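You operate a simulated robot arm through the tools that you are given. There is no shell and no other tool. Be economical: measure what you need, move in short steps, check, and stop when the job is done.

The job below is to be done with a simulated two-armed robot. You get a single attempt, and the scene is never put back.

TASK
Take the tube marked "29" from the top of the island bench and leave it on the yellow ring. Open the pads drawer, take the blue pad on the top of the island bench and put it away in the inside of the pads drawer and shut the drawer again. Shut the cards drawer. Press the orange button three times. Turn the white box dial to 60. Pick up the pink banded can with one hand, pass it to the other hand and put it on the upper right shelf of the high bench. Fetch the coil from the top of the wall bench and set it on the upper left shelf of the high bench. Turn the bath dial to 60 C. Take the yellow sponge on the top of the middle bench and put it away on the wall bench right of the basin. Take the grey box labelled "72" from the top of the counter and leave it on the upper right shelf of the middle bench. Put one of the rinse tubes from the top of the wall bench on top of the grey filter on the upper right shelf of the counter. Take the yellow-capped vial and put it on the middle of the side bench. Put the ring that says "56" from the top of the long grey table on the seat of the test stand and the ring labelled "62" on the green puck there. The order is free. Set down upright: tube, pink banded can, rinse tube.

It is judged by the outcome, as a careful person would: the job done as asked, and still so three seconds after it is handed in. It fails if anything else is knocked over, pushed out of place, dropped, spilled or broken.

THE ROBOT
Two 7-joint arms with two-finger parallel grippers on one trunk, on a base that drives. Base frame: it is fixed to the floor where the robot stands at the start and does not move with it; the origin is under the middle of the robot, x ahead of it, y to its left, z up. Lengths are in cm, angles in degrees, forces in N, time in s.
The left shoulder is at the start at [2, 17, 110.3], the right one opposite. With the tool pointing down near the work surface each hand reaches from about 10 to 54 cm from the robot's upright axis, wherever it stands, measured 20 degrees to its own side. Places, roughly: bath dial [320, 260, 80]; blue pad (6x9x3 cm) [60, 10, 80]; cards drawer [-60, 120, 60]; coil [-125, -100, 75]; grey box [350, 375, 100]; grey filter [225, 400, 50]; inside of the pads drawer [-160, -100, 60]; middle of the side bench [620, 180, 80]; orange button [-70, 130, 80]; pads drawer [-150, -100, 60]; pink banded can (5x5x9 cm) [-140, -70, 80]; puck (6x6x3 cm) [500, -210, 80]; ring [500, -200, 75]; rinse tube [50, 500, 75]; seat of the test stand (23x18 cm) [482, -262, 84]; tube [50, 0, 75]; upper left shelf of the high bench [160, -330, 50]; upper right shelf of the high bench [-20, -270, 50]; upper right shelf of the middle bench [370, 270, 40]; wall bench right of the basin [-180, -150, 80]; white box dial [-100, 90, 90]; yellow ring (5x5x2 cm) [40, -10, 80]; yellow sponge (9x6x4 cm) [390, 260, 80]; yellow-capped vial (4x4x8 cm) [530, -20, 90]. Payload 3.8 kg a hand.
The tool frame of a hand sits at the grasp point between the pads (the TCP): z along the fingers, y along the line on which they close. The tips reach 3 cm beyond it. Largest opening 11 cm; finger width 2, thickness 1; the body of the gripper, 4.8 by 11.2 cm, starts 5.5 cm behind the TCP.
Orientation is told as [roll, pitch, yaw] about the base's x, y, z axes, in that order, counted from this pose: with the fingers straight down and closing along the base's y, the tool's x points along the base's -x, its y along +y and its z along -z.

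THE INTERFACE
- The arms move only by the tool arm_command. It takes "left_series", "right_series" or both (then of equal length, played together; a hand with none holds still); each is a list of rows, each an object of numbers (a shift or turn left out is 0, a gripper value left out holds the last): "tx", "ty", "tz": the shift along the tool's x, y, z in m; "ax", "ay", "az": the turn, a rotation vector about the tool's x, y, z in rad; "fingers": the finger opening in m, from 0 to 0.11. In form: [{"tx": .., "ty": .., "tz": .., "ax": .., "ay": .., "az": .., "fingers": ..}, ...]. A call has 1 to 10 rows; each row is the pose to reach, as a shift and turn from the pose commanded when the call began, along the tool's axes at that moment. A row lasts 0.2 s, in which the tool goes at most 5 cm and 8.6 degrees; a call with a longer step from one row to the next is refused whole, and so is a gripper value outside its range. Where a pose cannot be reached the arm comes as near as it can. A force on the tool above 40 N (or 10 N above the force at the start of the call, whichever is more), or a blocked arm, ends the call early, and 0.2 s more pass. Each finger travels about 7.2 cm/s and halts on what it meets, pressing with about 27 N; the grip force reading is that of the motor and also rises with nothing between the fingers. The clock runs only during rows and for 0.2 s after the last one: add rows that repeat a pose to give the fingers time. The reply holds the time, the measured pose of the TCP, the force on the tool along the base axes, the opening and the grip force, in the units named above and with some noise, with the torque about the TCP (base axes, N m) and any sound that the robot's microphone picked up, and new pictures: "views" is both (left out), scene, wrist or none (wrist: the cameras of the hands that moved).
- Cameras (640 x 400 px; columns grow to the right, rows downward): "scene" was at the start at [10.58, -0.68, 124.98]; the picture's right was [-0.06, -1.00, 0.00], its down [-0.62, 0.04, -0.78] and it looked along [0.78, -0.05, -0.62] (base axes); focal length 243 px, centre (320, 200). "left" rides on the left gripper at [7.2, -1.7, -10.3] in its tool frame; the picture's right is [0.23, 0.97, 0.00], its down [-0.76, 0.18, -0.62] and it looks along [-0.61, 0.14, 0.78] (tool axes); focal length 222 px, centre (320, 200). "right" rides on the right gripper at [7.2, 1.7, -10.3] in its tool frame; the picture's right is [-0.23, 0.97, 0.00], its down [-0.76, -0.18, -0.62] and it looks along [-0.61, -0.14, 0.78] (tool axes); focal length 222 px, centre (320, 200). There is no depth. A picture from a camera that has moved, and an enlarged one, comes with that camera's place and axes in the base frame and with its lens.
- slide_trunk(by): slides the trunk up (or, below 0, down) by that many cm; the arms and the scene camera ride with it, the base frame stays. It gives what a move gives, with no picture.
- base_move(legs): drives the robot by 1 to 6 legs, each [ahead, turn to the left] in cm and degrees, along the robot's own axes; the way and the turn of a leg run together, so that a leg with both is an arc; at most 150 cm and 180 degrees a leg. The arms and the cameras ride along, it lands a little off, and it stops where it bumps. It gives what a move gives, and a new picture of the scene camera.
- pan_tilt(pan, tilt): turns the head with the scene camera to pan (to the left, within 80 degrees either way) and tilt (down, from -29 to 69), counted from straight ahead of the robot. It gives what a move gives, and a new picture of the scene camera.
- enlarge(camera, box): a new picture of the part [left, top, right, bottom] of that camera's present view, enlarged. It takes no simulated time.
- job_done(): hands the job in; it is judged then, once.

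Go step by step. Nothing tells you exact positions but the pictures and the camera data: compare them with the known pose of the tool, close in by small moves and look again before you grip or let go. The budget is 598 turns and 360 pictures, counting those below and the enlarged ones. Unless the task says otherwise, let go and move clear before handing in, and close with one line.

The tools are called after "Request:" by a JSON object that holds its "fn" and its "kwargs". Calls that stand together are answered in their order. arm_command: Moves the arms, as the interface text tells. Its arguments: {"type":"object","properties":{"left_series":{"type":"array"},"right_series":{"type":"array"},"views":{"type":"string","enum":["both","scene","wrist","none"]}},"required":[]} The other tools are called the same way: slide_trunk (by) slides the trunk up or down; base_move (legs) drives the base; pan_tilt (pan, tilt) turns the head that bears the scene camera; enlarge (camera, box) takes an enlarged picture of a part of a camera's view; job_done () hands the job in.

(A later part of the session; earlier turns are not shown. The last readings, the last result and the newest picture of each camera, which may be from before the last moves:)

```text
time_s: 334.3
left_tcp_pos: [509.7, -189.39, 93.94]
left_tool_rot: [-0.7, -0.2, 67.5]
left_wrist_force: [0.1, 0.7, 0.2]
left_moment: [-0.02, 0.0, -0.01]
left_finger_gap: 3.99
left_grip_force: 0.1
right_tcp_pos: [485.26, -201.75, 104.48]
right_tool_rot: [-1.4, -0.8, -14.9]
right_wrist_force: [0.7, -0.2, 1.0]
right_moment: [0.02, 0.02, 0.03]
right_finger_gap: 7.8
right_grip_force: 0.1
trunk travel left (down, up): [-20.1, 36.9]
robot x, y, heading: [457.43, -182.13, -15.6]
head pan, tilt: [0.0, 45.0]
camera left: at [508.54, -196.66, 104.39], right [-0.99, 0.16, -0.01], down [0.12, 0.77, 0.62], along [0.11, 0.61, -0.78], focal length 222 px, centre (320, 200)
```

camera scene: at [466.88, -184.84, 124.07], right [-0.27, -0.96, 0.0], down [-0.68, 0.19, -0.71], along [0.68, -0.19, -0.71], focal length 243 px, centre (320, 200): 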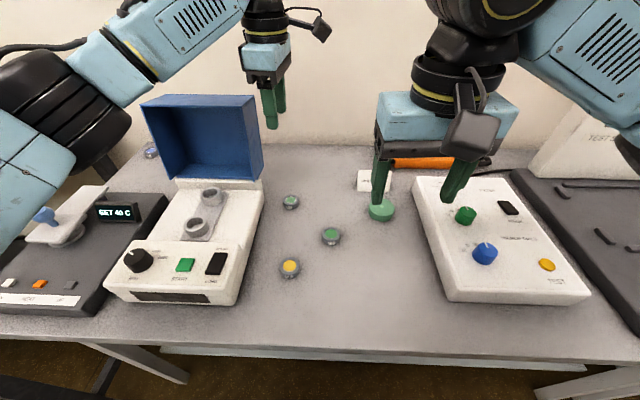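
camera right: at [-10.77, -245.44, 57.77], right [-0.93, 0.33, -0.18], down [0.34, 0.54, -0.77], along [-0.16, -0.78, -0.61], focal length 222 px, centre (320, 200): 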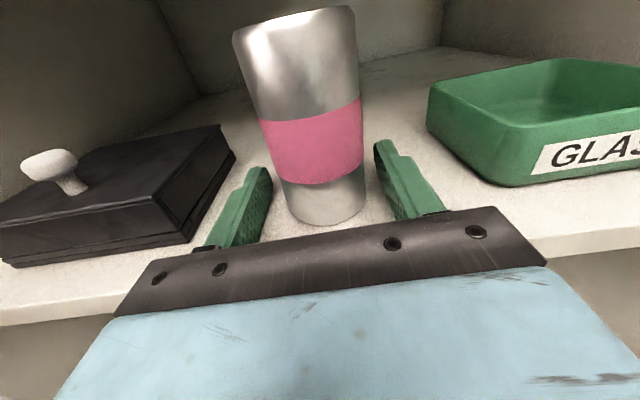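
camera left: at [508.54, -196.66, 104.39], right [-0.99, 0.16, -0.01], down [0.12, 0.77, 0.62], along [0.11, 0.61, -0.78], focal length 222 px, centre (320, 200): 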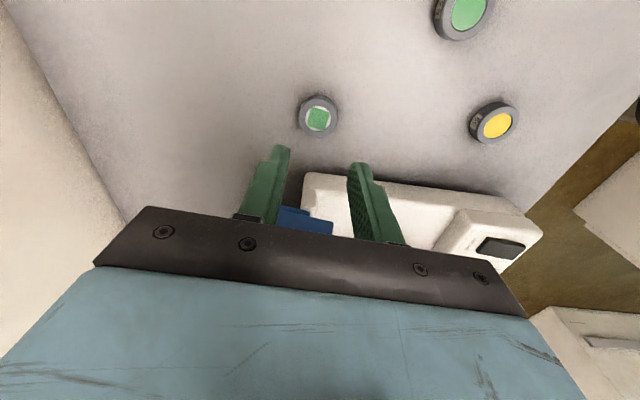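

The fingertips touched the table at tip height about 80, so the table is higher than assumed. I'll retry, stopping 3 mm higher, and close.

Request:
{"fn": "arm_command", "kwargs": {"left_series": [{"tz": 0.04, "fingers": 0.06}, {"tz": 0.08}, {"tz": 0.1}, {"tz": 0.106}, {"tz": 0.106, "fingers": 0.045}, {"tz": 0.106, "fingers": 0.03}, {"tz": 0.106, "fingers": 0.025}, {"tz": 0.106, "fingers": 0.025}], "views": "none"}}

Request:
{"fn": "arm_command", "kwargs": {"left_series": [{"tz": -0.03}, {"tz": -0.07}, {"tz": -0.11}, {"tz": -0.15}, {"tz": -0.19}, {"tz": -0.21}], "views": "both"}}

```text
time_s: 336.1
left_tcp_pos: [510.0, -189.54, 83.28]
left_tool_rot: [-0.8, -0.2, 67.5]
left_wrist_force: [0.2, -0.5, 0.8]
left_moment: [0.02, 0.0, 0.0]
left_finger_gap: 3.81
left_grip_force: 26.7
right_tcp_pos: [485.15, -201.62, 104.63]
right_tool_rot: [-1.4, -0.7, -15.0]
right_wrist_force: [0.0, -0.9, 0.0]
right_moment: [0.01, 0.0, 0.03]
right_finger_gap: 7.82
right_grip_force: 0.1
trunk travel left (down, up): [-20.1, 36.9]
robot x, y, heading: [457.11, -181.57, -15.7]
head pan, tilt: [0.0, 45.0]
heard: click
```

```text
time_s: 337.5
left_tcp_pos: [509.62, -189.49, 104.03]
left_tool_rot: [-0.7, -0.3, 67.6]
left_wrist_force: [0.0, 0.5, 0.1]
left_moment: [0.02, -0.01, -0.03]
left_finger_gap: 3.78
left_grip_force: 27.0
right_tcp_pos: [485.2, -201.77, 104.56]
right_tool_rot: [-1.4, -0.8, -15.0]
right_wrist_force: [-0.3, -0.3, 0.1]
right_moment: [-0.01, 0.01, 0.01]
right_finger_gap: 7.82
right_grip_force: 0.0
trunk travel left (down, up): [-20.1, 36.9]
robot x, y, heading: [456.82, -181.8, -15.5]
head pan, tilt: [0.0, 45.0]
camera scene: at [466.83, -184.78, 124.08], right [-0.27, -0.96, 0.0], down [-0.68, 0.19, -0.71], along [0.68, -0.19, -0.71], focal length 243 px, centre (320, 200)
camera left: at [508.32, -196.66, 114.51], right [-0.99, 0.16, -0.01], down [0.12, 0.77, 0.62], along [0.11, 0.61, -0.78], focal length 222 px, centre (320, 200)
```

scene: 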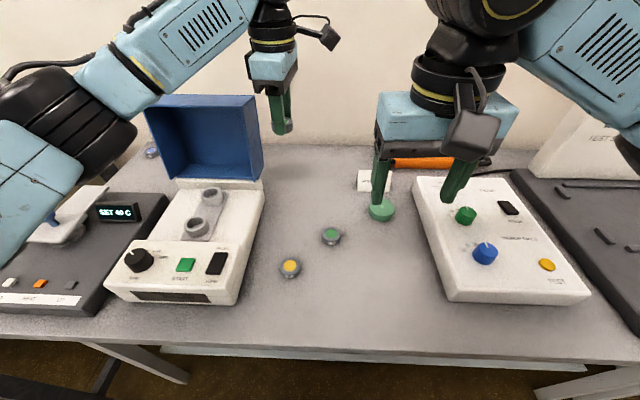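
left: 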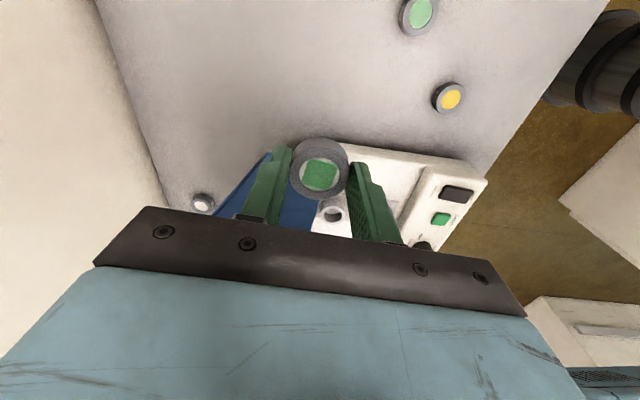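

Ring 62 is held at the fingertips; nothing else moved. I'll retract the left hand and bring the right hand over ring 56.

Request:
{"fn": "arm_command", "kwargs": {"left_series": [{"tx": 0.006, "ty": 0.045}, {"tx": 0.012, "ty": 0.09}, {"tx": 0.018, "ty": 0.135}, {"tx": 0.022, "ty": 0.18}, {"tx": -0.02, "ty": 0.2}, {"tx": -0.065, "ty": 0.207}, {"tx": -0.11, "ty": 0.213}, {"tx": -0.155, "ty": 0.22}, {"tx": -0.155, "ty": 0.22}], "right_series": [{"tx": 0}, {"tx": 0}, {"tx": 0}, {"tx": 0}, {"ty": 0.04}, {"ty": 0.08, "tz": 0.03}, {"ty": 0.12, "tz": 0.07}, {"tx": -0.015, "ty": 0.155, "tz": 0.11}, {"tx": -0.025, "ty": 0.172, "tz": 0.15}], "views": "none"}}

Request:
{"fn": "arm_command", "kwargs": {"right_series": [{"tz": 0.005}], "views": "both"}}

```text
refused: row 7 steps farther than a row can; nothing moved
```

```text
time_s: 337.9
left_tcp_pos: [509.65, -189.42, 103.88]
left_tool_rot: [-0.6, -0.2, 67.3]
left_wrist_force: [-0.2, -0.3, -0.4]
left_moment: [0.02, -0.01, 0.03]
left_finger_gap: 3.81
left_grip_force: 27.2
right_tcp_pos: [485.23, -201.71, 104.09]
right_tool_rot: [-1.2, -0.7, -15.1]
right_wrist_force: [-0.2, 1.5, -0.3]
right_moment: [-0.02, 0.02, 0.0]
right_finger_gap: 7.8
right_grip_force: 0.1
trunk travel left (down, up): [-20.1, 36.9]
robot x, y, heading: [457.33, -181.68, -15.6]
head pan, tilt: [0.0, 45.0]
camera scene: at [466.84, -184.78, 124.08], right [-0.27, -0.96, 0.0], down [-0.68, 0.19, -0.71], along [0.68, -0.19, -0.71], focal length 243 px, centre (320, 200)
camera right: at [478.55, -198.04, 114.44], right [0.47, 0.88, -0.02], down [0.69, -0.35, 0.64], along [0.55, -0.31, -0.77], focal length 222 px, centre (320, 200)
```

scene: 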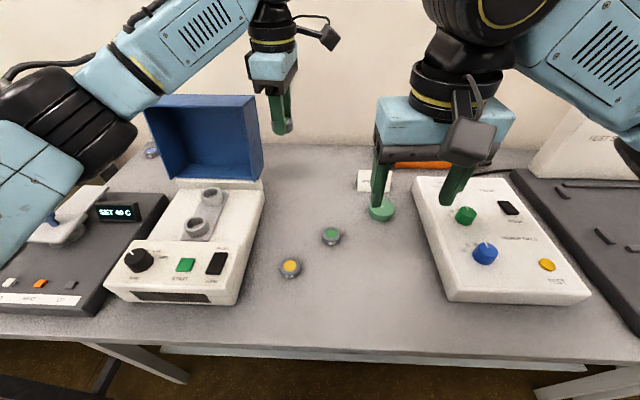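
right: 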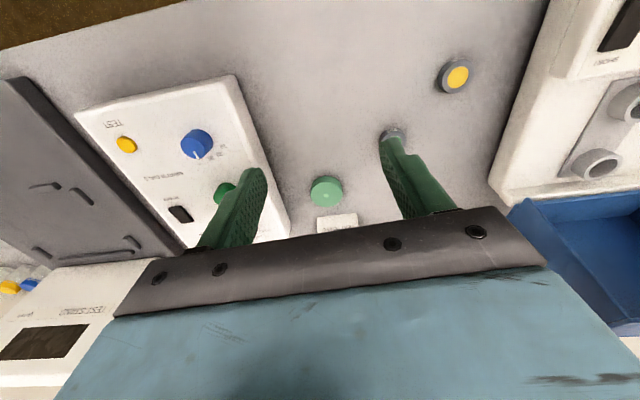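

Request:
{"fn": "arm_command", "kwargs": {"left_series": [{"tx": 0.006, "ty": 0.045}, {"tx": 0.012, "ty": 0.09}, {"tx": 0.018, "ty": 0.135}, {"tx": 0.022, "ty": 0.18}, {"tx": -0.02, "ty": 0.2}, {"tx": -0.065, "ty": 0.207}, {"tx": -0.11, "ty": 0.213}, {"tx": -0.155, "ty": 0.22}, {"tx": -0.155, "ty": 0.22}, {"tx": -0.155, "ty": 0.22}], "right_series": [{"tx": 0}, {"tx": 0}, {"tx": 0}, {"tx": 0}, {"ty": 0.04}, {"ty": 0.075, "tz": 0.02}, {"ty": 0.11, "tz": 0.05}, {"tx": -0.01, "ty": 0.14, "tz": 0.08}, {"tx": -0.025, "ty": 0.165, "tz": 0.11}, {"tx": -0.025, "ty": 0.172, "tz": 0.15}], "views": "wrist"}}

```text
time_s: 340.1
left_tcp_pos: [495.12, -167.0, 103.9]
left_tool_rot: [-0.6, -0.2, 67.4]
left_wrist_force: [-0.1, -0.4, -0.4]
left_moment: [-0.01, -0.03, 0.01]
left_finger_gap: 3.82
left_grip_force: 27.4
right_tcp_pos: [492.23, -186.08, 88.77]
right_tool_rot: [-1.3, -0.7, -15.1]
right_wrist_force: [-0.3, -1.1, 0.2]
right_moment: [0.0, 0.01, -0.01]
right_finger_gap: 7.81
right_grip_force: 0.0
trunk travel left (down, up): [-20.1, 36.9]
robot x, y, heading: [456.98, -181.7, -15.5]
head pan, tilt: [0.0, 45.0]
camera right: at [485.58, -182.36, 99.18], right [0.47, 0.88, -0.02], down [0.69, -0.35, 0.64], along [0.55, -0.31, -0.77], focal length 222 px, centre (320, 200)
camera left: at [493.9, -174.16, 114.43], right [-0.99, 0.16, -0.01], down [0.12, 0.77, 0.62], along [0.11, 0.61, -0.78], focal length 222 px, centre (320, 200)
```

right: 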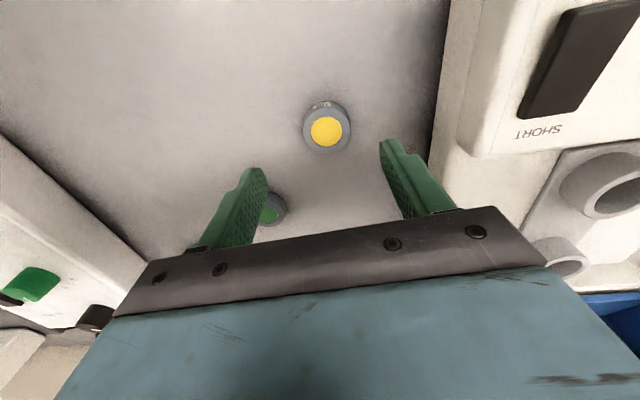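
left: 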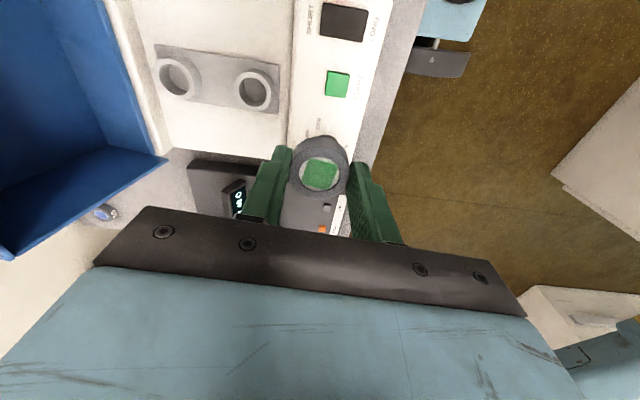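

Request:
{"fn": "arm_command", "kwargs": {"right_series": [{"tz": 0.02, "ty": 0.004, "fingers": 0.065}, {"tz": 0.04, "ty": 0.004}, {"tz": 0.05, "ty": 0.004}, {"tz": 0.0545, "ty": 0.004}, {"tz": 0.0545, "ty": 0.004, "fingers": 0.045}, {"tz": 0.0545, "ty": 0.004, "fingers": 0.03}, {"tz": 0.0545, "ty": 0.004, "fingers": 0.025}, {"tz": 0.0545, "ty": 0.004, "fingers": 0.025}], "views": "none"}}

Request:
{"fn": "arm_command", "kwargs": {"right_series": [{"tz": -0.03}, {"tz": -0.07}, {"tz": -0.11}, {"tz": -0.15}, {"tz": -0.19}, {"tz": -0.21}], "views": "wrist"}}

```text
time_s: 341.9
left_tcp_pos: [495.17, -166.96, 103.88]
left_tool_rot: [-0.5, -0.3, 67.4]
left_wrist_force: [0.2, -0.9, -0.6]
left_moment: [0.0, 0.0, -0.05]
left_finger_gap: 3.8
left_grip_force: 26.6
right_tcp_pos: [492.27, -185.82, 83.41]
right_tool_rot: [-1.2, -0.7, -15.1]
right_wrist_force: [-0.2, -0.6, 0.5]
right_moment: [-0.01, -0.02, 0.01]
right_finger_gap: 3.79
right_grip_force: 26.8
trunk travel left (down, up): [-20.1, 36.9]
robot x, y, heading: [457.06, -181.54, -15.6]
head pan, tilt: [0.0, 45.0]
```

```text
time_s: 343.3
left_tcp_pos: [495.13, -166.88, 103.96]
left_tool_rot: [-0.7, -0.2, 67.4]
left_wrist_force: [-0.7, 0.2, -0.2]
left_moment: [0.04, 0.02, -0.02]
left_finger_gap: 3.81
left_grip_force: 27.1
right_tcp_pos: [492.21, -185.36, 104.24]
right_tool_rot: [-1.2, -0.6, -14.9]
right_wrist_force: [-0.2, 0.4, 0.7]
right_moment: [0.0, 0.03, -0.03]
right_finger_gap: 3.79
right_grip_force: 27.0
trunk travel left (down, up): [-20.1, 36.9]
robot x, y, heading: [456.42, -181.78, -15.7]
head pan, tilt: [0.0, 45.0]
camera right: at [485.51, -181.7, 114.58], right [0.47, 0.88, -0.02], down [0.69, -0.35, 0.64], along [0.55, -0.31, -0.77], focal length 222 px, centre (320, 200)
```

right: 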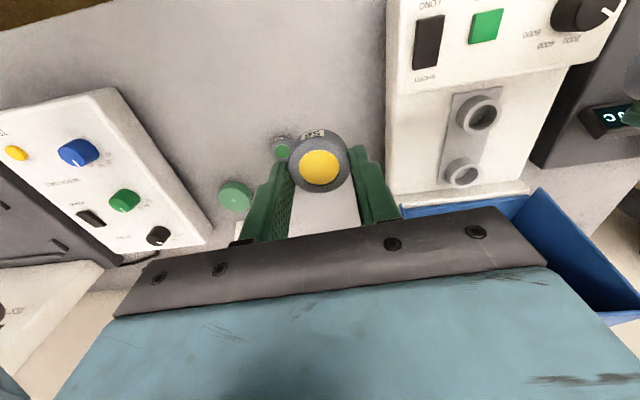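

Both rings are held. Move the right hand aside, then the left hand over the puck.

Request:
{"fn": "arm_command", "kwargs": {"right_series": [{"ty": -0.045}, {"ty": -0.09}, {"tx": 0.01, "ty": -0.135}, {"tx": 0.02, "ty": -0.18}, {"tx": 0.03, "ty": -0.225}, {"tx": 0.03, "ty": -0.27}, {"tx": 0.03, "ty": -0.315}, {"tx": 0.03, "ty": -0.36}, {"tx": 0.03, "ty": -0.39}, {"tx": 0.03, "ty": -0.39}], "left_series": [{"tx": 0.0}, {"tx": 0.04, "ty": -0.023}, {"tx": 0.08, "ty": -0.046}, {"tx": 0.12, "ty": -0.07}, {"tx": 0.162, "ty": -0.093}, {"tx": 0.204, "ty": -0.117}, {"tx": 0.246, "ty": -0.141}, {"tx": 0.288, "ty": -0.165}, {"tx": 0.33, "ty": -0.189}, {"tx": 0.369, "ty": -0.212}], "views": "none"}}

Request:
{"fn": "arm_command", "kwargs": {"left_series": [{"tz": 0.03}, {"tz": 0.06}, {"tz": 0.06}], "views": "both"}}

```text
time_s: 345.5
left_tcp_pos: [500.64, -207.91, 104.01]
left_tool_rot: [-0.6, -0.2, 67.4]
left_wrist_force: [-0.1, 0.3, 0.1]
left_moment: [0.01, 0.01, 0.0]
left_finger_gap: 3.81
left_grip_force: 27.0
left hand out of reach, approached as far as the arm can: row 10
right_tcp_pos: [479.02, -222.23, 104.91]
right_tool_rot: [-1.3, -0.7, -15.0]
right_wrist_force: [0.4, -0.1, -0.1]
right_moment: [-0.01, 0.02, 0.04]
right_finger_gap: 3.83
right_grip_force: 26.9
trunk travel left (down, up): [-20.1, 36.9]
robot x, y, heading: [457.13, -181.72, -15.5]
head pan, tilt: [0.0, 45.0]
```

```text
time_s: 346.3
left_tcp_pos: [500.79, -207.74, 98.15]
left_tool_rot: [-0.7, -0.2, 67.4]
left_wrist_force: [0.4, 0.6, -0.1]
left_moment: [0.03, 0.05, 0.01]
left_finger_gap: 3.76
left_grip_force: 27.1
right_tcp_pos: [479.18, -222.22, 104.93]
right_tool_rot: [-1.3, -0.7, -15.1]
right_wrist_force: [0.9, -0.8, -0.3]
right_moment: [-0.02, -0.03, 0.01]
right_finger_gap: 3.83
right_grip_force: 26.8
trunk travel left (down, up): [-20.1, 36.9]
robot x, y, heading: [457.07, -182.03, -15.7]
head pan, tilt: [0.0, 45.0]
camera scene: at [466.84, -184.77, 124.09], right [-0.27, -0.96, 0.0], down [-0.68, 0.19, -0.71], along [0.68, -0.19, -0.71], focal length 243 px, centre (320, 200)
camera left: at [499.54, -215.01, 108.63], right [-0.99, 0.16, -0.01], down [0.12, 0.77, 0.62], along [0.11, 0.61, -0.78], focal length 222 px, centre (320, 200)
```

scene: 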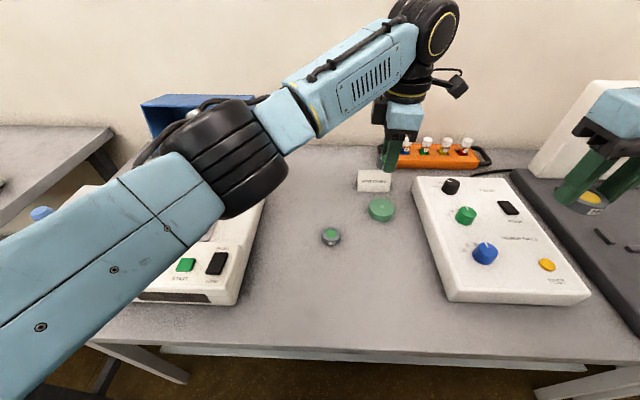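
left: 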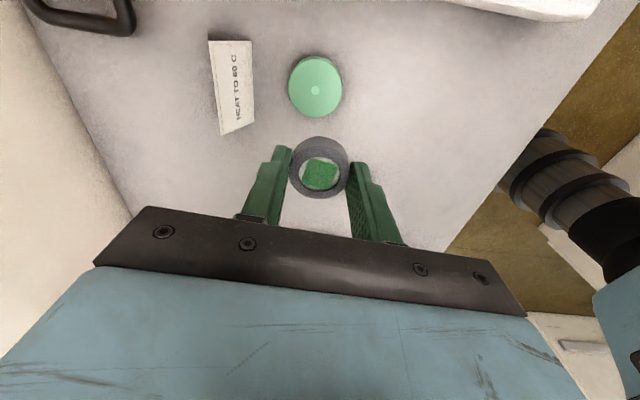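

The puck centre is at about [501, -210]; I'll shift over it and lower.

Request:
{"fn": "arm_command", "kwargs": {"left_series": [{"tx": 0.02, "ty": -0.0116}, {"tx": 0.02, "ty": -0.0116, "tz": 0.04}, {"tx": 0.02, "ty": -0.0116, "tz": 0.08}, {"tx": 0.02, "ty": -0.0116, "tz": 0.08}], "views": "wrist"}}

```text
time_s: 347.3
left_tcp_pos: [502.22, -208.93, 90.95]
left_tool_rot: [-0.7, 0.0, 67.4]
left_wrist_force: [0.7, 0.4, -0.7]
left_moment: [-0.01, 0.0, -0.01]
left_finger_gap: 3.81
left_grip_force: 26.8
left hand out of reach, approached as far as the arm can: row 1, 2, 3, 4
right_tcp_pos: [479.11, -222.08, 104.92]
right_tool_rot: [-1.4, -0.7, -15.1]
right_wrist_force: [0.2, -0.6, -0.7]
right_moment: [0.02, -0.01, 0.01]
right_finger_gap: 3.81
right_grip_force: 27.6
trunk travel left (down, up): [-20.1, 36.9]
robot x, y, heading: [457.1, -181.72, -15.5]
head pan, tilt: [0.0, 45.0]
camera left: at [500.94, -216.11, 101.47], right [-0.99, 0.16, -0.01], down [0.12, 0.77, 0.62], along [0.11, 0.61, -0.78], focal length 222 px, centre (320, 200)
```

left: 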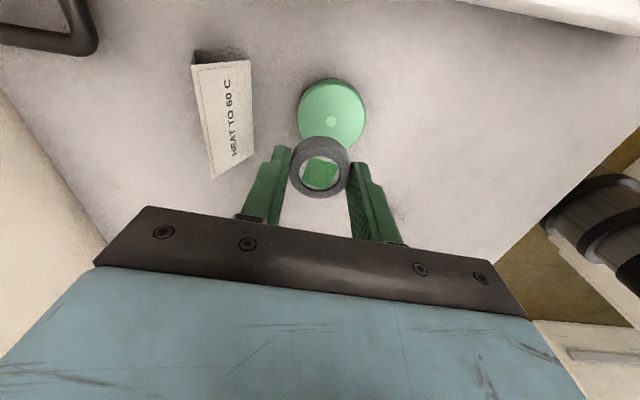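

Just out of reach. I'll raise the hand a bit and turn the base 6° right.

Request:
{"fn": "arm_command", "kwargs": {"left_series": [{"tz": -0.03}, {"tz": -0.05}], "views": "none"}}

Request:
{"fn": "base_move", "kwargs": {"legs": [[0, -6]]}}

```text
time_s: 347.9
left_tcp_pos: [501.98, -208.84, 95.82]
left_tool_rot: [-0.7, -0.1, 67.4]
left_wrist_force: [-0.5, -0.1, -0.1]
left_moment: [-0.03, 0.01, -0.01]
left_finger_gap: 3.78
left_grip_force: 27.0
right_tcp_pos: [479.14, -222.25, 104.9]
right_tool_rot: [-1.3, -0.7, -15.0]
right_wrist_force: [-0.2, -0.1, -0.1]
right_moment: [0.0, -0.01, -0.03]
right_finger_gap: 3.8
right_grip_force: 26.9
trunk travel left (down, up): [-20.1, 36.9]
robot x, y, heading: [457.24, -181.79, -15.5]
head pan, tilt: [0.0, 45.0]
```

```text
time_s: 348.8
left_tcp_pos: [498.86, -213.4, 95.81]
left_tool_rot: [-0.7, -0.1, 61.4]
left_wrist_force: [-0.9, 0.0, 0.1]
left_moment: [0.05, -0.03, -0.01]
left_finger_gap: 3.83
left_grip_force: 26.8
right_tcp_pos: [474.79, -224.28, 105.01]
right_tool_rot: [-1.1, -0.6, -20.9]
right_wrist_force: [-0.6, -0.5, 0.0]
right_moment: [0.03, 0.02, 0.0]
right_finger_gap: 3.81
right_grip_force: 26.9
trunk travel left (down, up): [-20.1, 36.9]
robot x, y, heading: [456.89, -181.53, -21.4]
head pan, tilt: [0.0, 45.0]
camera scene: at [466.44, -185.83, 124.09], right [-0.37, -0.93, 0.0], down [-0.66, 0.26, -0.71], along [0.66, -0.26, -0.71], focal length 243 px, centre (320, 200)
```

scene: 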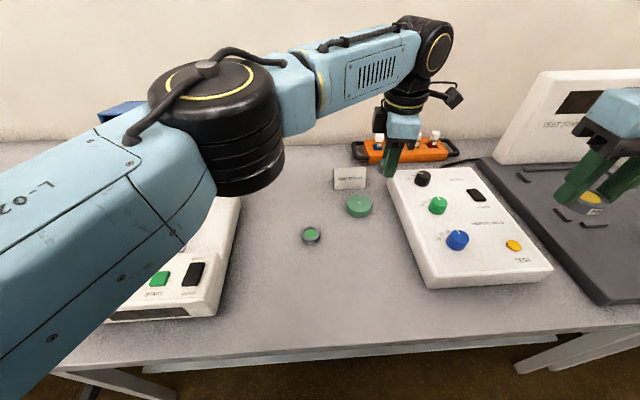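

Request:
{"fn": "arm_command", "kwargs": {"left_series": [{"tx": -0.038, "ty": -0.0045}, {"tx": -0.038, "ty": -0.0045, "tz": 0.035}, {"tx": -0.038, "ty": -0.0045, "tz": 0.065}, {"tx": -0.038, "ty": -0.0045, "tz": 0.065}], "views": "wrist"}}

```text
time_s: 349.8
left_tcp_pos: [501.01, -210.36, 89.24]
left_tool_rot: [-0.8, -0.2, 61.4]
left_wrist_force: [0.1, 0.4, -0.5]
left_moment: [-0.01, -0.02, 0.01]
left_finger_gap: 3.85
left_grip_force: 26.9
right_tcp_pos: [474.68, -224.28, 104.95]
right_tool_rot: [-1.4, -0.7, -21.0]
right_wrist_force: [-0.3, 0.4, -0.7]
right_moment: [0.01, -0.02, -0.01]
right_finger_gap: 3.8
right_grip_force: 27.0
trunk travel left (down, up): [-20.1, 36.9]
robot x, y, heading: [457.25, -181.35, -21.7]
head pan, tilt: [0.0, 45.0]
camera left: at [499.04, -217.37, 99.72], right [-0.96, 0.27, -0.01], down [0.2, 0.76, 0.62], along [0.18, 0.6, -0.78], focal length 222 px, centre (320, 200)
```

left: 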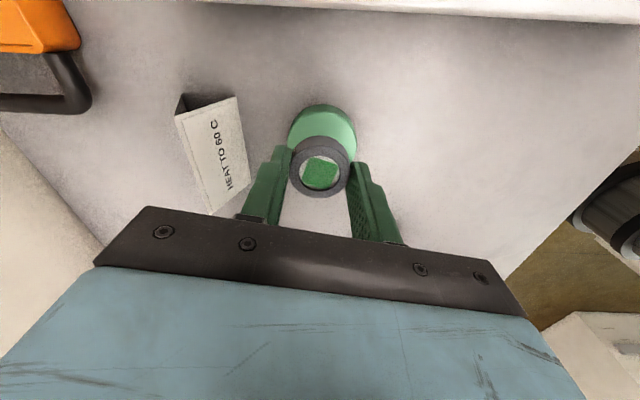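

Centred on the puck within 0.5 cm. I'll lower gently to contact.

Request:
{"fn": "arm_command", "kwargs": {"left_series": [{"tx": -0.004, "tz": 0.015}, {"tx": -0.004, "tz": 0.022}, {"tx": -0.004, "tz": 0.026}, {"tx": -0.004, "tz": 0.03}, {"tx": -0.004, "tz": 0.034}, {"tx": -0.004, "tz": 0.038}, {"tx": -0.004, "tz": 0.042}], "views": "none"}}

```text
time_s: 351.4
left_tcp_pos: [501.37, -210.02, 85.41]
left_tool_rot: [-1.0, 0.0, 61.4]
left_wrist_force: [2.1, 1.3, 14.1]
left_moment: [0.19, 0.08, 0.07]
left_finger_gap: 3.82
left_grip_force: 26.9
right_tcp_pos: [474.7, -224.31, 105.05]
right_tool_rot: [-1.3, -0.6, -21.0]
right_wrist_force: [0.0, -0.7, 0.3]
right_moment: [-0.03, 0.01, 0.01]
right_finger_gap: 3.83
right_grip_force: 27.5
trunk travel left (down, up): [-20.1, 36.9]
robot x, y, heading: [456.88, -181.76, -21.6]
head pan, tilt: [0.0, 45.0]
```

Contact with 14 N. I'll release and lift.

Request:
{"fn": "arm_command", "kwargs": {"left_series": [{"fingers": 0.045}, {"fingers": 0.055}, {"fingers": 0.055}, {"tz": -0.03}, {"tz": -0.07}, {"tz": -0.11}, {"tz": -0.15}, {"tz": -0.17}], "views": "wrist"}}

```text
time_s: 353.2
left_tcp_pos: [500.95, -209.86, 102.1]
left_tool_rot: [-0.7, -0.2, 61.3]
left_wrist_force: [0.4, 0.2, 0.4]
left_moment: [0.03, 0.03, 0.02]
left_finger_gap: 5.51
left_grip_force: 0.0
right_tcp_pos: [474.67, -224.3, 104.99]
right_tool_rot: [-1.2, -0.6, -21.0]
right_wrist_force: [-0.4, -0.2, 0.3]
right_moment: [0.0, -0.01, -0.02]
right_finger_gap: 3.8
right_grip_force: 26.5
trunk travel left (down, up): [-20.1, 36.9]
robot x, y, heading: [456.62, -181.68, -21.7]
head pan, tilt: [0.0, 45.0]
camera left: at [499.05, -217.07, 112.68], right [-0.96, 0.27, -0.01], down [0.2, 0.76, 0.62], along [0.18, 0.6, -0.78], focal length 222 px, centre (320, 200)
```

left: 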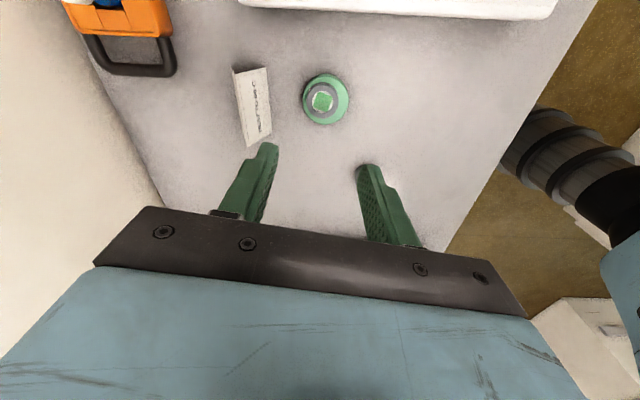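

Ring 62 is on the puck. I'll tuck the left hand and move to the test stand with ring 56.

Request:
{"fn": "arm_command", "kwargs": {"left_series": [{"tx": -0.01, "ty": 0.04, "az": 0.145}, {"tx": -0.03, "ty": 0.08, "az": 0.29}, {"tx": -0.06, "ty": 0.115, "az": 0.435}, {"tx": -0.095, "ty": 0.15, "az": 0.58}, {"tx": -0.135, "ty": 0.175, "az": 0.725}, {"tx": -0.175, "ty": 0.195, "az": 0.87}, {"tx": -0.215, "ty": 0.21, "az": 1.015}, {"tx": -0.255, "ty": 0.218, "az": 1.16}, {"tx": -0.296, "ty": 0.218, "az": 1.305}, {"tx": -0.296, "ty": 0.218, "az": 1.45}], "views": "none"}}

Request:
{"fn": "base_move", "kwargs": {"legs": [[-30, 0], [0, -61], [66, 0], [0, 64]]}}

```text
time_s: 355.4
left_tcp_pos: [496.38, -173.47, 101.81]
left_tool_rot: [0.0, -0.8, -21.8]
left_wrist_force: [-0.9, 0.8, 0.0]
left_moment: [0.0, 0.04, -0.01]
left_finger_gap: 5.51
left_grip_force: 0.0
right_tcp_pos: [474.75, -224.36, 104.93]
right_tool_rot: [-1.3, -0.8, -21.0]
right_wrist_force: [-0.5, -0.5, -0.1]
right_moment: [0.01, 0.02, -0.02]
right_finger_gap: 3.82
right_grip_force: 27.0
trunk travel left (down, up): [-20.1, 36.9]
robot x, y, heading: [456.98, -181.98, -21.7]
head pan, tilt: [0.0, 45.0]
```

```text
time_s: 363.6
left_tcp_pos: [464.06, -265.93, 101.89]
left_tool_rot: [0.0, -0.6, -82.5]
left_wrist_force: [-0.4, 0.2, -0.4]
left_moment: [-0.02, -0.01, 0.01]
left_finger_gap: 5.5
left_grip_force: 0.0
right_tcp_pos: [409.02, -271.87, 104.91]
right_tool_rot: [-1.3, -0.7, -81.9]
right_wrist_force: [0.3, -0.3, -0.5]
right_moment: [0.0, 0.01, 0.02]
right_finger_gap: 3.81
right_grip_force: 27.0
trunk travel left (down, up): [-20.1, 36.9]
robot x, y, heading: [437.43, -235.64, -82.5]
head pan, tilt: [0.0, 45.0]
stopped in leg 3: the robot was blocked; the commanded pose is now the measured one
camera scene: at [438.74, -246.09, 124.08], right [-0.99, -0.13, 0.0], down [-0.09, 0.7, -0.71], along [0.09, -0.7, -0.71], focal length 243 px, centre (320, 200)
```

scene: 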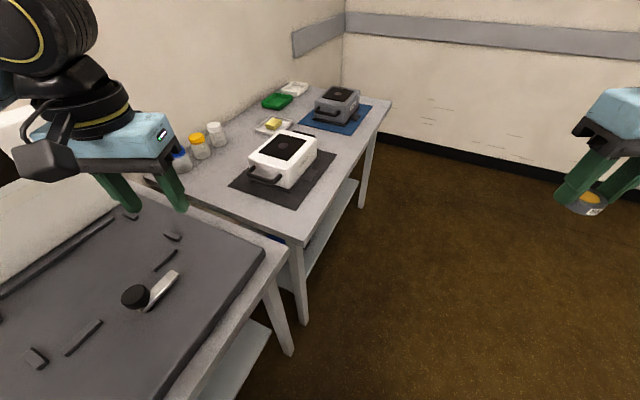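

I'm too close to the table to turn. I'll back away, move along it at a distance, then face it.

Request:
{"fn": "base_move", "kwargs": {"legs": [[-4, 0], [0, 20], [-45, 0], [0, -46], [37, 0], [0, 90]]}}

```text
time_s: 375.8
left_tcp_pos: [442.74, -216.17, 101.74]
left_tool_rot: [0.1, -0.7, -18.3]
left_wrist_force: [-0.8, -1.0, 0.4]
left_moment: [-0.01, -0.03, 0.01]
left_finger_gap: 5.48
left_grip_force: 0.0
right_tcp_pos: [424.13, -268.28, 105.03]
right_tool_rot: [-1.3, -0.6, -17.6]
right_wrist_force: [0.5, 0.5, 0.2]
right_moment: [0.0, -0.01, -0.04]
right_finger_gap: 3.81
right_grip_force: 27.0
trunk travel left (down, up): [-20.1, 36.9]
robot x, y, heading: [404.24, -226.94, -18.2]
head pan, tilt: [0.0, 45.0]
camera scene: at [413.75, -230.35, 124.08], right [-0.31, -0.95, 0.0], down [-0.67, 0.22, -0.71], along [0.67, -0.22, -0.71], focal length 243 px, centre (320, 200)
```

scene: 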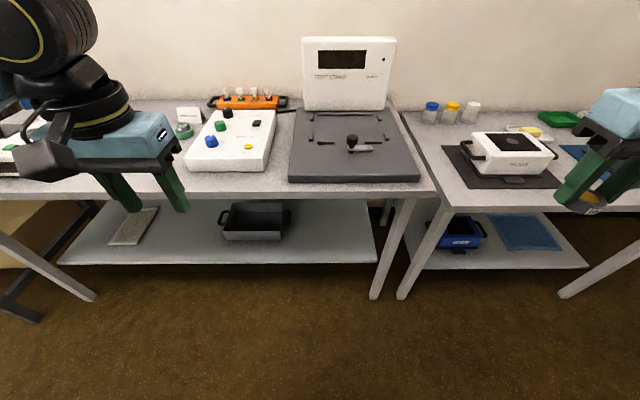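

The seat is ahead at about X 83, Y -10.5. I'll drive in 32 cm and look closely.

Request:
{"fn": "base_move", "kwargs": {"legs": [[32, 0]]}}

Request:
{"fn": "enlarge", "kwargs": {"camera": "scene", "box": [290, 100, 490, 260]}}

```text
time_s: 377.9
left_tcp_pos: [472.89, -226.16, 101.9]
left_tool_rot: [0.0, -0.7, -18.3]
left_wrist_force: [0.6, 0.2, -0.2]
left_moment: [0.0, 0.01, 0.0]
left_finger_gap: 5.5
left_grip_force: 0.0
right_tcp_pos: [454.47, -278.2, 105.06]
right_tool_rot: [-1.3, -0.6, -17.5]
right_wrist_force: [-0.4, 0.8, -0.1]
right_moment: [-0.01, 0.05, -0.02]
right_finger_gap: 3.79
right_grip_force: 26.8
trunk travel left (down, up): [-20.1, 36.9]
robot x, y, heading: [434.4, -236.95, -18.4]
head pan, tilt: [0.0, 45.0]
camera scene: at [443.95, -240.29, 124.08], right [-0.31, -0.95, 0.0], down [-0.67, 0.22, -0.71], along [0.67, -0.22, -0.71], focal length 243 px, centre (320, 200)
```

scene: 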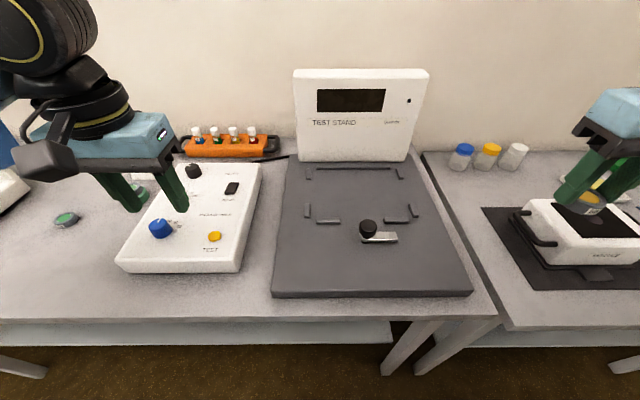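

```text
2.50 times, centred on (390, 180) of scene
camera zoom: at [443.95, -240.29, 124.08], right [-0.31, -0.95, 0.0], down [-0.67, 0.22, -0.71], along [0.67, -0.22, -0.71], focal length 609 px, centre (145, 250)
```

zoom: 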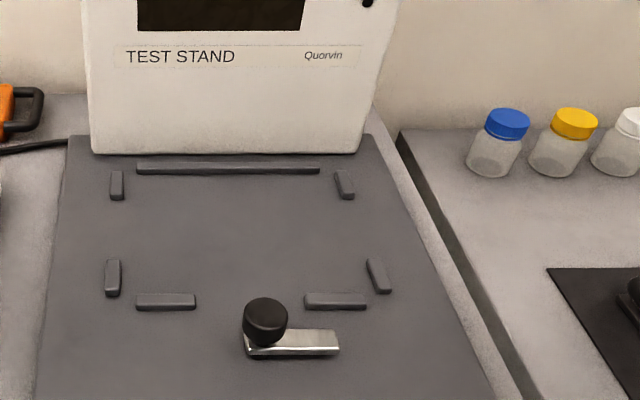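

The seat is the rectangle between the small rails, centre at about [480.5, -261.7]. I'll bring the right hand over it.

Request:
{"fn": "arm_command", "kwargs": {"right_series": [{"tx": -0.028, "ty": 0.034}, {"tx": -0.056, "ty": 0.068}, {"tx": -0.084, "ty": 0.102}, {"tx": -0.112, "ty": 0.136}, {"tx": -0.14, "ty": 0.17}, {"tx": -0.168, "ty": 0.204}, {"tx": -0.194, "ty": 0.237}, {"tx": -0.194, "ty": 0.237, "tz": 0.04}, {"tx": -0.194, "ty": 0.237, "tz": 0.08}, {"tx": -0.194, "ty": 0.237, "tz": 0.1}], "views": "wrist"}}

```text
time_s: 380.1
left_tcp_pos: [472.87, -226.14, 101.76]
left_tool_rot: [0.0, -0.7, -18.4]
left_wrist_force: [0.4, -0.4, 0.0]
left_moment: [-0.02, -0.01, 0.0]
left_finger_gap: 5.5
left_grip_force: 0.0
right_tcp_pos: [480.09, -261.86, 94.79]
right_tool_rot: [-1.3, -0.8, -17.6]
right_wrist_force: [-1.1, 0.1, 0.0]
right_moment: [0.0, 0.0, -0.01]
right_finger_gap: 3.81
right_grip_force: 27.4
trunk travel left (down, up): [-20.1, 36.9]
robot x, y, heading: [434.29, -236.9, -18.0]
head pan, tilt: [0.0, 45.0]
camera right: at [473.7, -257.79, 105.08], right [0.51, 0.86, -0.02], down [0.67, -0.38, 0.64], along [0.54, -0.34, -0.77], focal length 222 px, centre (320, 200)
```

right: 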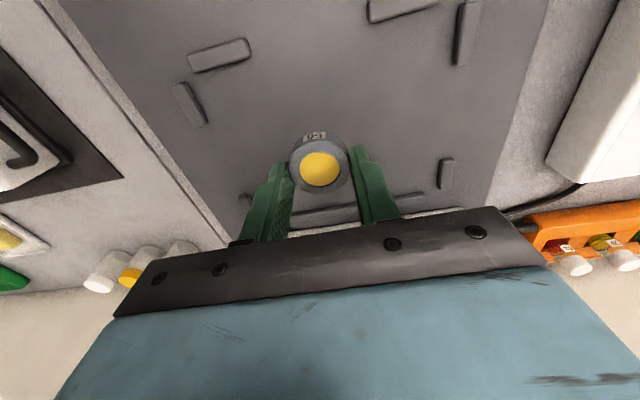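

Centred on the seat. I'll lower to contact.

Request:
{"fn": "arm_command", "kwargs": {"right_series": [{"tz": 0.03}, {"tz": 0.055}, {"tz": 0.063}, {"tz": 0.067}, {"tz": 0.071}, {"tz": 0.075}, {"tz": 0.079}, {"tz": 0.083}, {"tz": 0.087}], "views": "none"}}

```text
time_s: 382.1
left_tcp_pos: [472.63, -226.12, 101.92]
left_tool_rot: [0.1, -0.8, -18.3]
left_wrist_force: [0.3, -0.5, -0.1]
left_moment: [0.0, 0.02, -0.03]
left_finger_gap: 5.47
left_grip_force: 0.0
right_tcp_pos: [480.19, -261.94, 86.26]
right_tool_rot: [-1.4, -1.1, -17.6]
right_wrist_force: [-0.2, -2.7, 23.1]
right_moment: [0.09, 0.06, 0.04]
right_finger_gap: 3.86
right_grip_force: 27.5
trunk travel left (down, up): [-20.1, 36.9]
robot x, y, heading: [434.42, -237.08, -18.2]
head pan, tilt: [0.0, 45.0]
```

Contact. Release, lift and check.

Request:
{"fn": "arm_command", "kwargs": {"right_series": [{"tz": -0.002, "fingers": 0.045}, {"tz": -0.002, "fingers": 0.055}, {"tz": -0.002, "fingers": 0.055}, {"tz": -0.03}, {"tz": -0.07}, {"tz": -0.11}, {"tz": -0.15}, {"tz": -0.19, "tx": 0.02}, {"tz": -0.19, "tx": 0.07}, {"tz": -0.19, "tx": 0.11}], "views": "wrist"}}

```text
time_s: 384.3
left_tcp_pos: [472.85, -226.21, 101.87]
left_tool_rot: [0.1, -0.7, -18.4]
left_wrist_force: [-1.2, 0.3, 0.2]
left_moment: [-0.02, 0.05, 0.02]
left_finger_gap: 5.49
left_grip_force: 0.1
right_tcp_pos: [469.21, -258.25, 104.8]
right_tool_rot: [-1.2, -0.7, -17.7]
right_wrist_force: [0.1, 0.3, 0.5]
right_moment: [0.01, -0.04, 0.03]
right_finger_gap: 5.5
right_grip_force: 0.1
trunk travel left (down, up): [-20.1, 36.9]
robot x, y, heading: [434.3, -236.56, -18.1]
head pan, tilt: [0.0, 45.0]
camera right: at [462.81, -254.2, 115.13], right [0.51, 0.86, -0.02], down [0.67, -0.39, 0.64], along [0.54, -0.34, -0.77], focal length 222 px, centre (320, 200)
```

right: 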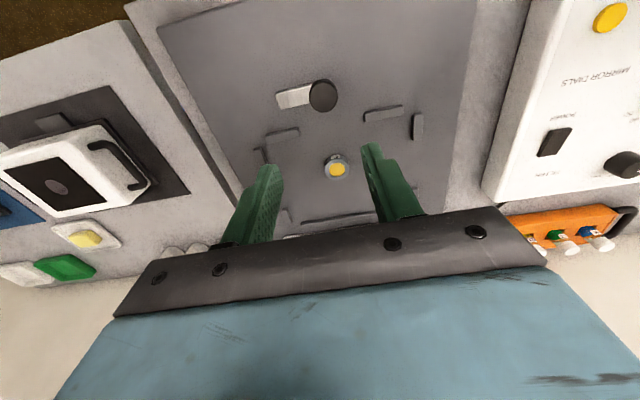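

Ring 56 is on the seat. Next the yellow-capped vial: I'll back out, turn left and drive along the aisle.

Request:
{"fn": "base_move", "kwargs": {"legs": [[-30, 0], [0, 90], [120, 0]]}}

Request:
{"fn": "pan_tilt", "kwargs": {"pan": 0, "tilt": 25}}

```text
time_s: 396.0
left_tcp_pos: [431.15, -73.63, 101.94]
left_tool_rot: [0.0, -0.7, 72.1]
left_wrist_force: [-0.6, -0.7, 0.6]
left_moment: [0.01, 0.0, -0.01]
left_finger_gap: 5.51
left_grip_force: 0.1
right_tcp_pos: [463.22, -77.29, 104.75]
right_tool_rot: [-1.2, -0.6, 72.8]
right_wrist_force: [0.5, -0.1, -0.2]
right_moment: [-0.02, -0.02, -0.04]
right_finger_gap: 5.49
right_grip_force: 0.1
trunk travel left (down, up): [-20.1, 36.9]
robot x, y, heading: [441.68, -112.42, 72.3]
head pan, tilt: [0.0, 45.0]
camera scene: at [445.22, -102.76, 124.08], right [0.95, -0.31, 0.0], down [-0.22, -0.67, -0.71], along [0.22, 0.67, -0.71], focal length 243 px, centre (320, 200)
```

scene: 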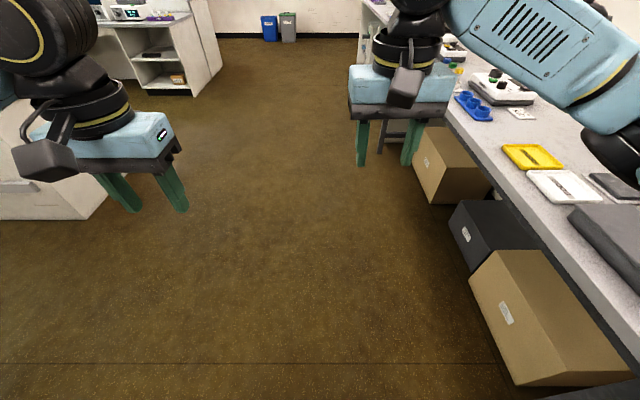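

```text
time_s: 396.8
left_tcp_pos: [431.1, -73.86, 101.79]
left_tool_rot: [-0.1, -0.6, 72.1]
left_wrist_force: [0.2, 0.6, -0.5]
left_moment: [0.01, 0.01, 0.0]
left_finger_gap: 5.52
left_grip_force: 0.1
right_tcp_pos: [463.29, -77.19, 104.83]
right_tool_rot: [-1.2, -0.7, 72.9]
right_wrist_force: [-0.5, -0.7, -0.7]
right_moment: [0.02, 0.01, 0.01]
right_finger_gap: 5.5
right_grip_force: 0.1
trunk travel left (down, up): [-20.1, 36.9]
robot x, y, heading: [442.21, -112.4, 72.1]
head pan, tilt: [0.0, 25.0]
camera scene: at [445.54, -101.75, 127.13], right [0.95, -0.31, 0.0], down [-0.13, -0.4, -0.91], along [0.28, 0.86, -0.42], focal length 243 px, centre (320, 200)
```

scene: 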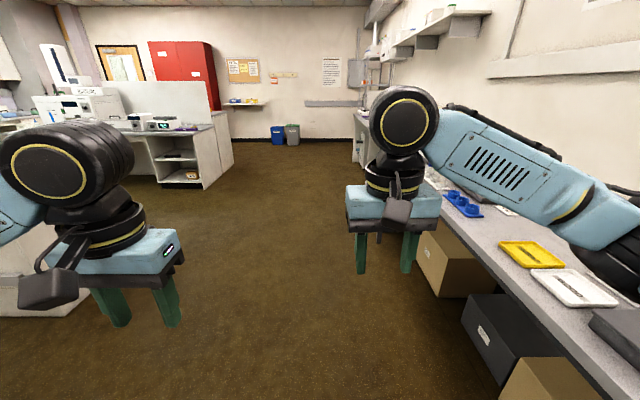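

Request:
{"fn": "base_move", "kwargs": {"legs": [[100, 0], [0, -90]]}}

```text
time_s: 405.7
left_tcp_pos: [511.14, -7.39, 101.9]
left_tool_rot: [0.1, -0.7, -17.7]
left_wrist_force: [-0.7, 0.5, -0.7]
left_moment: [0.01, 0.01, -0.01]
left_finger_gap: 5.52
left_grip_force: 0.0
right_tcp_pos: [507.89, -39.65, 104.77]
right_tool_rot: [-1.3, -0.7, -17.0]
right_wrist_force: [-1.1, -0.3, 0.0]
right_moment: [0.01, -0.01, 0.0]
right_finger_gap: 5.49
right_grip_force: 0.1
trunk travel left (down, up): [-20.1, 36.9]
robot x, y, heading: [472.66, -18.54, -17.5]
head pan, tilt: [0.0, 25.0]
camera scene: at [483.23, -22.23, 127.14], right [-0.3, -0.95, 0.0], down [-0.4, 0.13, -0.91], along [0.86, -0.27, -0.42], focal length 243 px, centre (320, 200)
```

scene: 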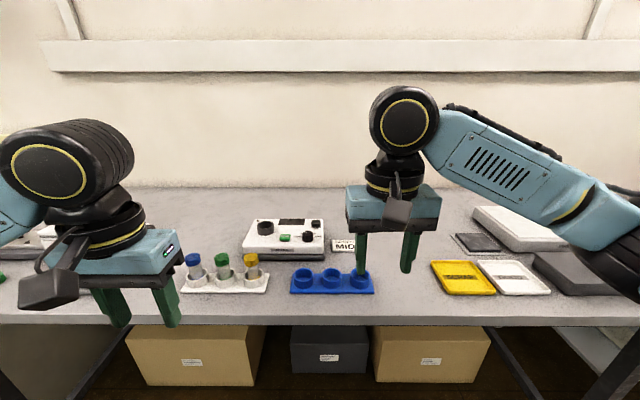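

I see capped vials in a white holder, the yellow cap at the right. Zoom in.

Request:
{"fn": "enlarge", "kwargs": {"camera": "scene", "box": [150, 210, 400, 330]}}

```text
2.56 times, centred on (275, 270) of scene
camera zoom: at [483.23, -22.23, 127.14], right [-0.3, -0.95, 0.0], down [-0.4, 0.13, -0.91], along [0.86, -0.27, -0.42], focal length 623 px, centre (435, 21)
```

zoom: 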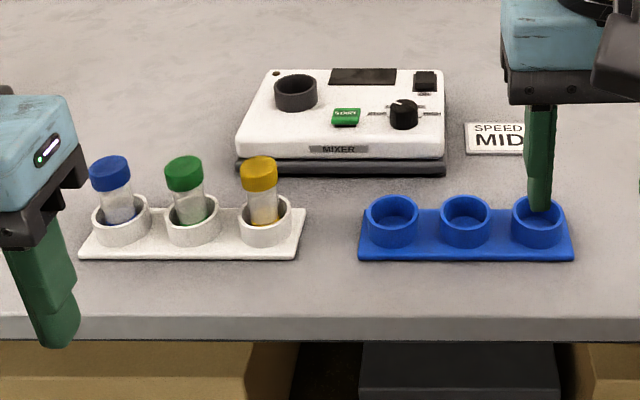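

Request:
{"fn": "base_move", "kwargs": {"legs": [[14, 0]]}}

Request:
{"fn": "arm_command", "kwargs": {"left_series": [{"tx": -0.04, "ty": -0.025, "fingers": 0.055}, {"tx": -0.08, "ty": -0.05}, {"tx": -0.1, "ty": -0.055}, {"tx": -0.1, "ty": -0.055}], "views": "wrist"}}

```text
time_s: 407.0
left_tcp_pos: [524.41, -11.65, 101.78]
left_tool_rot: [0.0, -0.6, -17.6]
left_wrist_force: [-0.4, -0.2, -0.2]
left_moment: [0.01, -0.01, 0.01]
left_finger_gap: 5.48
left_grip_force: 0.1
right_tcp_pos: [521.08, -43.71, 104.75]
right_tool_rot: [-1.4, -0.6, -17.1]
right_wrist_force: [0.9, -0.6, -0.6]
right_moment: [0.03, -0.01, 0.01]
right_finger_gap: 5.52
right_grip_force: 0.0
trunk travel left (down, up): [-20.1, 36.9]
robot x, y, heading: [485.54, -23.01, -17.3]
head pan, tilt: [0.0, 25.0]
camera scene: at [496.53, -26.43, 127.13], right [-0.3, -0.95, 0.0], down [-0.4, 0.13, -0.91], along [0.86, -0.27, -0.42], focal length 243 px, centre (320, 200)
```

scene: 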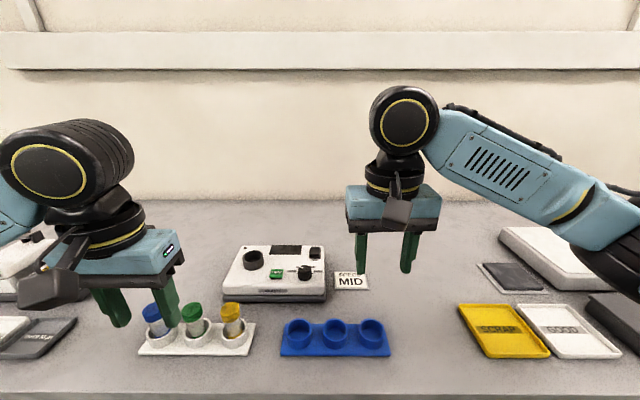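

```text
time_s: 408.0
left_tcp_pos: [532.2, -19.88, 102.06]
left_tool_rot: [0.1, -0.7, -17.7]
left_wrist_force: [0.0, 0.0, 0.9]
left_moment: [0.0, 0.02, 0.03]
left_finger_gap: 5.5
left_grip_force: 0.0
right_tcp_pos: [520.99, -43.68, 104.74]
right_tool_rot: [-1.4, -0.7, -17.0]
right_wrist_force: [0.4, 0.1, -0.4]
right_moment: [-0.01, 0.03, 0.0]
right_finger_gap: 5.49
right_grip_force: 0.1
trunk travel left (down, up): [-20.1, 36.9]
robot x, y, heading: [485.55, -22.79, -17.4]
head pan, tilt: [0.0, 25.0]
camera left: at [524.65, -19.2, 112.46], right [0.08, 1.0, 0.0], down [0.77, -0.06, 0.63], along [0.63, -0.05, -0.77], focal length 222 px, centre (320, 200)
```

left: 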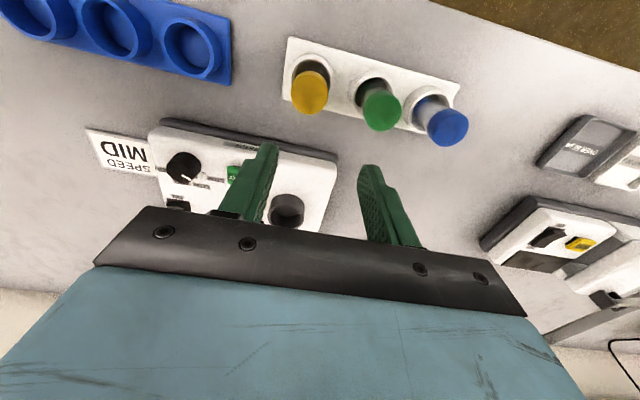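

Yellow cap top triangulated at [529.6, -20.6, 92.6]. I'll move over and descend around the cap.

Request:
{"fn": "arm_command", "kwargs": {"left_series": [{"tx": 0.0227, "ty": -0.0146}, {"tx": 0.0227, "ty": -0.0146, "tz": 0.04}, {"tx": 0.0227, "ty": -0.0146, "tz": 0.08}, {"tx": 0.0227, "ty": -0.0146, "tz": 0.105}, {"tx": 0.0227, "ty": -0.0146, "tz": 0.105}], "views": "wrist"}}

```text
time_s: 409.2
left_tcp_pos: [529.61, -20.8, 91.66]
left_tool_rot: [0.0, -0.7, -17.6]
left_wrist_force: [0.1, 0.3, -0.5]
left_moment: [0.0, 0.02, -0.02]
left_finger_gap: 5.51
left_grip_force: 0.1
right_tcp_pos: [521.16, -43.79, 104.67]
right_tool_rot: [-1.3, -0.6, -17.0]
right_wrist_force: [-0.3, -0.6, 0.2]
right_moment: [-0.03, -0.01, -0.04]
right_finger_gap: 5.48
right_grip_force: 0.2
trunk travel left (down, up): [-20.1, 36.9]
robot x, y, heading: [485.71, -23.06, -17.7]
head pan, tilt: [0.0, 25.0]
camera left: at [522.14, -20.06, 102.05], right [0.08, 1.0, 0.0], down [0.77, -0.06, 0.63], along [0.63, -0.05, -0.77], focal length 222 px, centre (320, 200)
```

left: 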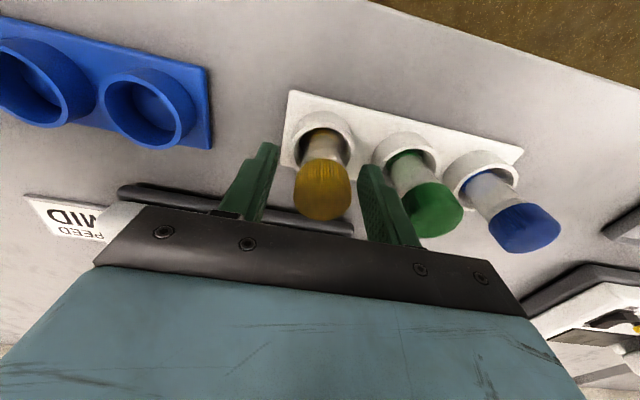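

Request:
{"fn": "arm_command", "kwargs": {"left_series": [{"tz": 0.004, "fingers": 0.04}, {"tz": 0.004, "fingers": 0.025}, {"tz": 0.004, "fingers": 0.02}, {"tz": 0.004, "fingers": 0.02}], "views": "none"}}

Request:
{"fn": "arm_command", "kwargs": {"left_series": [{"tz": -0.03}, {"tz": -0.07}, {"tz": -0.11}, {"tz": -0.15}, {"tz": -0.15}], "views": "wrist"}}

```text
time_s: 410.2
left_tcp_pos: [529.63, -20.72, 91.27]
left_tool_rot: [0.0, -0.7, -17.6]
left_wrist_force: [0.3, 0.2, 0.9]
left_moment: [-0.01, -0.04, 0.0]
left_finger_gap: 2.96
left_grip_force: 27.1
right_tcp_pos: [521.11, -43.69, 104.73]
right_tool_rot: [-1.2, -0.8, -17.0]
right_wrist_force: [0.5, -0.3, 0.5]
right_moment: [-0.03, -0.01, -0.03]
right_finger_gap: 5.5
right_grip_force: 0.0
trunk travel left (down, up): [-20.1, 36.9]
robot x, y, heading: [485.94, -22.87, -17.4]
head pan, tilt: [0.0, 25.0]
```

```text
time_s: 411.4
left_tcp_pos: [529.37, -20.68, 106.08]
left_tool_rot: [0.0, -0.7, -17.5]
left_wrist_force: [-0.2, -0.7, -0.1]
left_moment: [0.0, 0.0, -0.02]
left_finger_gap: 2.97
left_grip_force: 27.1
right_tcp_pos: [521.04, -43.68, 104.75]
right_tool_rot: [-1.3, -0.8, -17.0]
right_wrist_force: [-0.2, 0.6, 0.1]
right_moment: [0.02, -0.03, 0.0]
right_finger_gap: 5.52
right_grip_force: 0.0
trunk travel left (down, up): [-20.1, 36.9]
robot x, y, heading: [485.89, -23.05, -17.4]
head pan, tilt: [0.0, 25.0]
camera left: at [521.88, -19.98, 116.43], right [0.08, 1.0, 0.0], down [0.77, -0.06, 0.63], along [0.63, -0.05, -0.77], focal length 222 px, centre (320, 200)
```

left: 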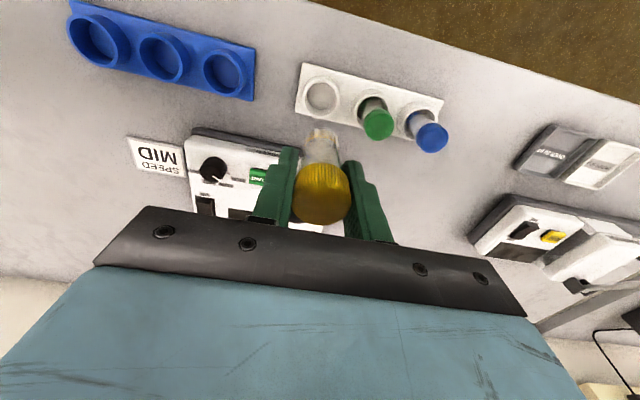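

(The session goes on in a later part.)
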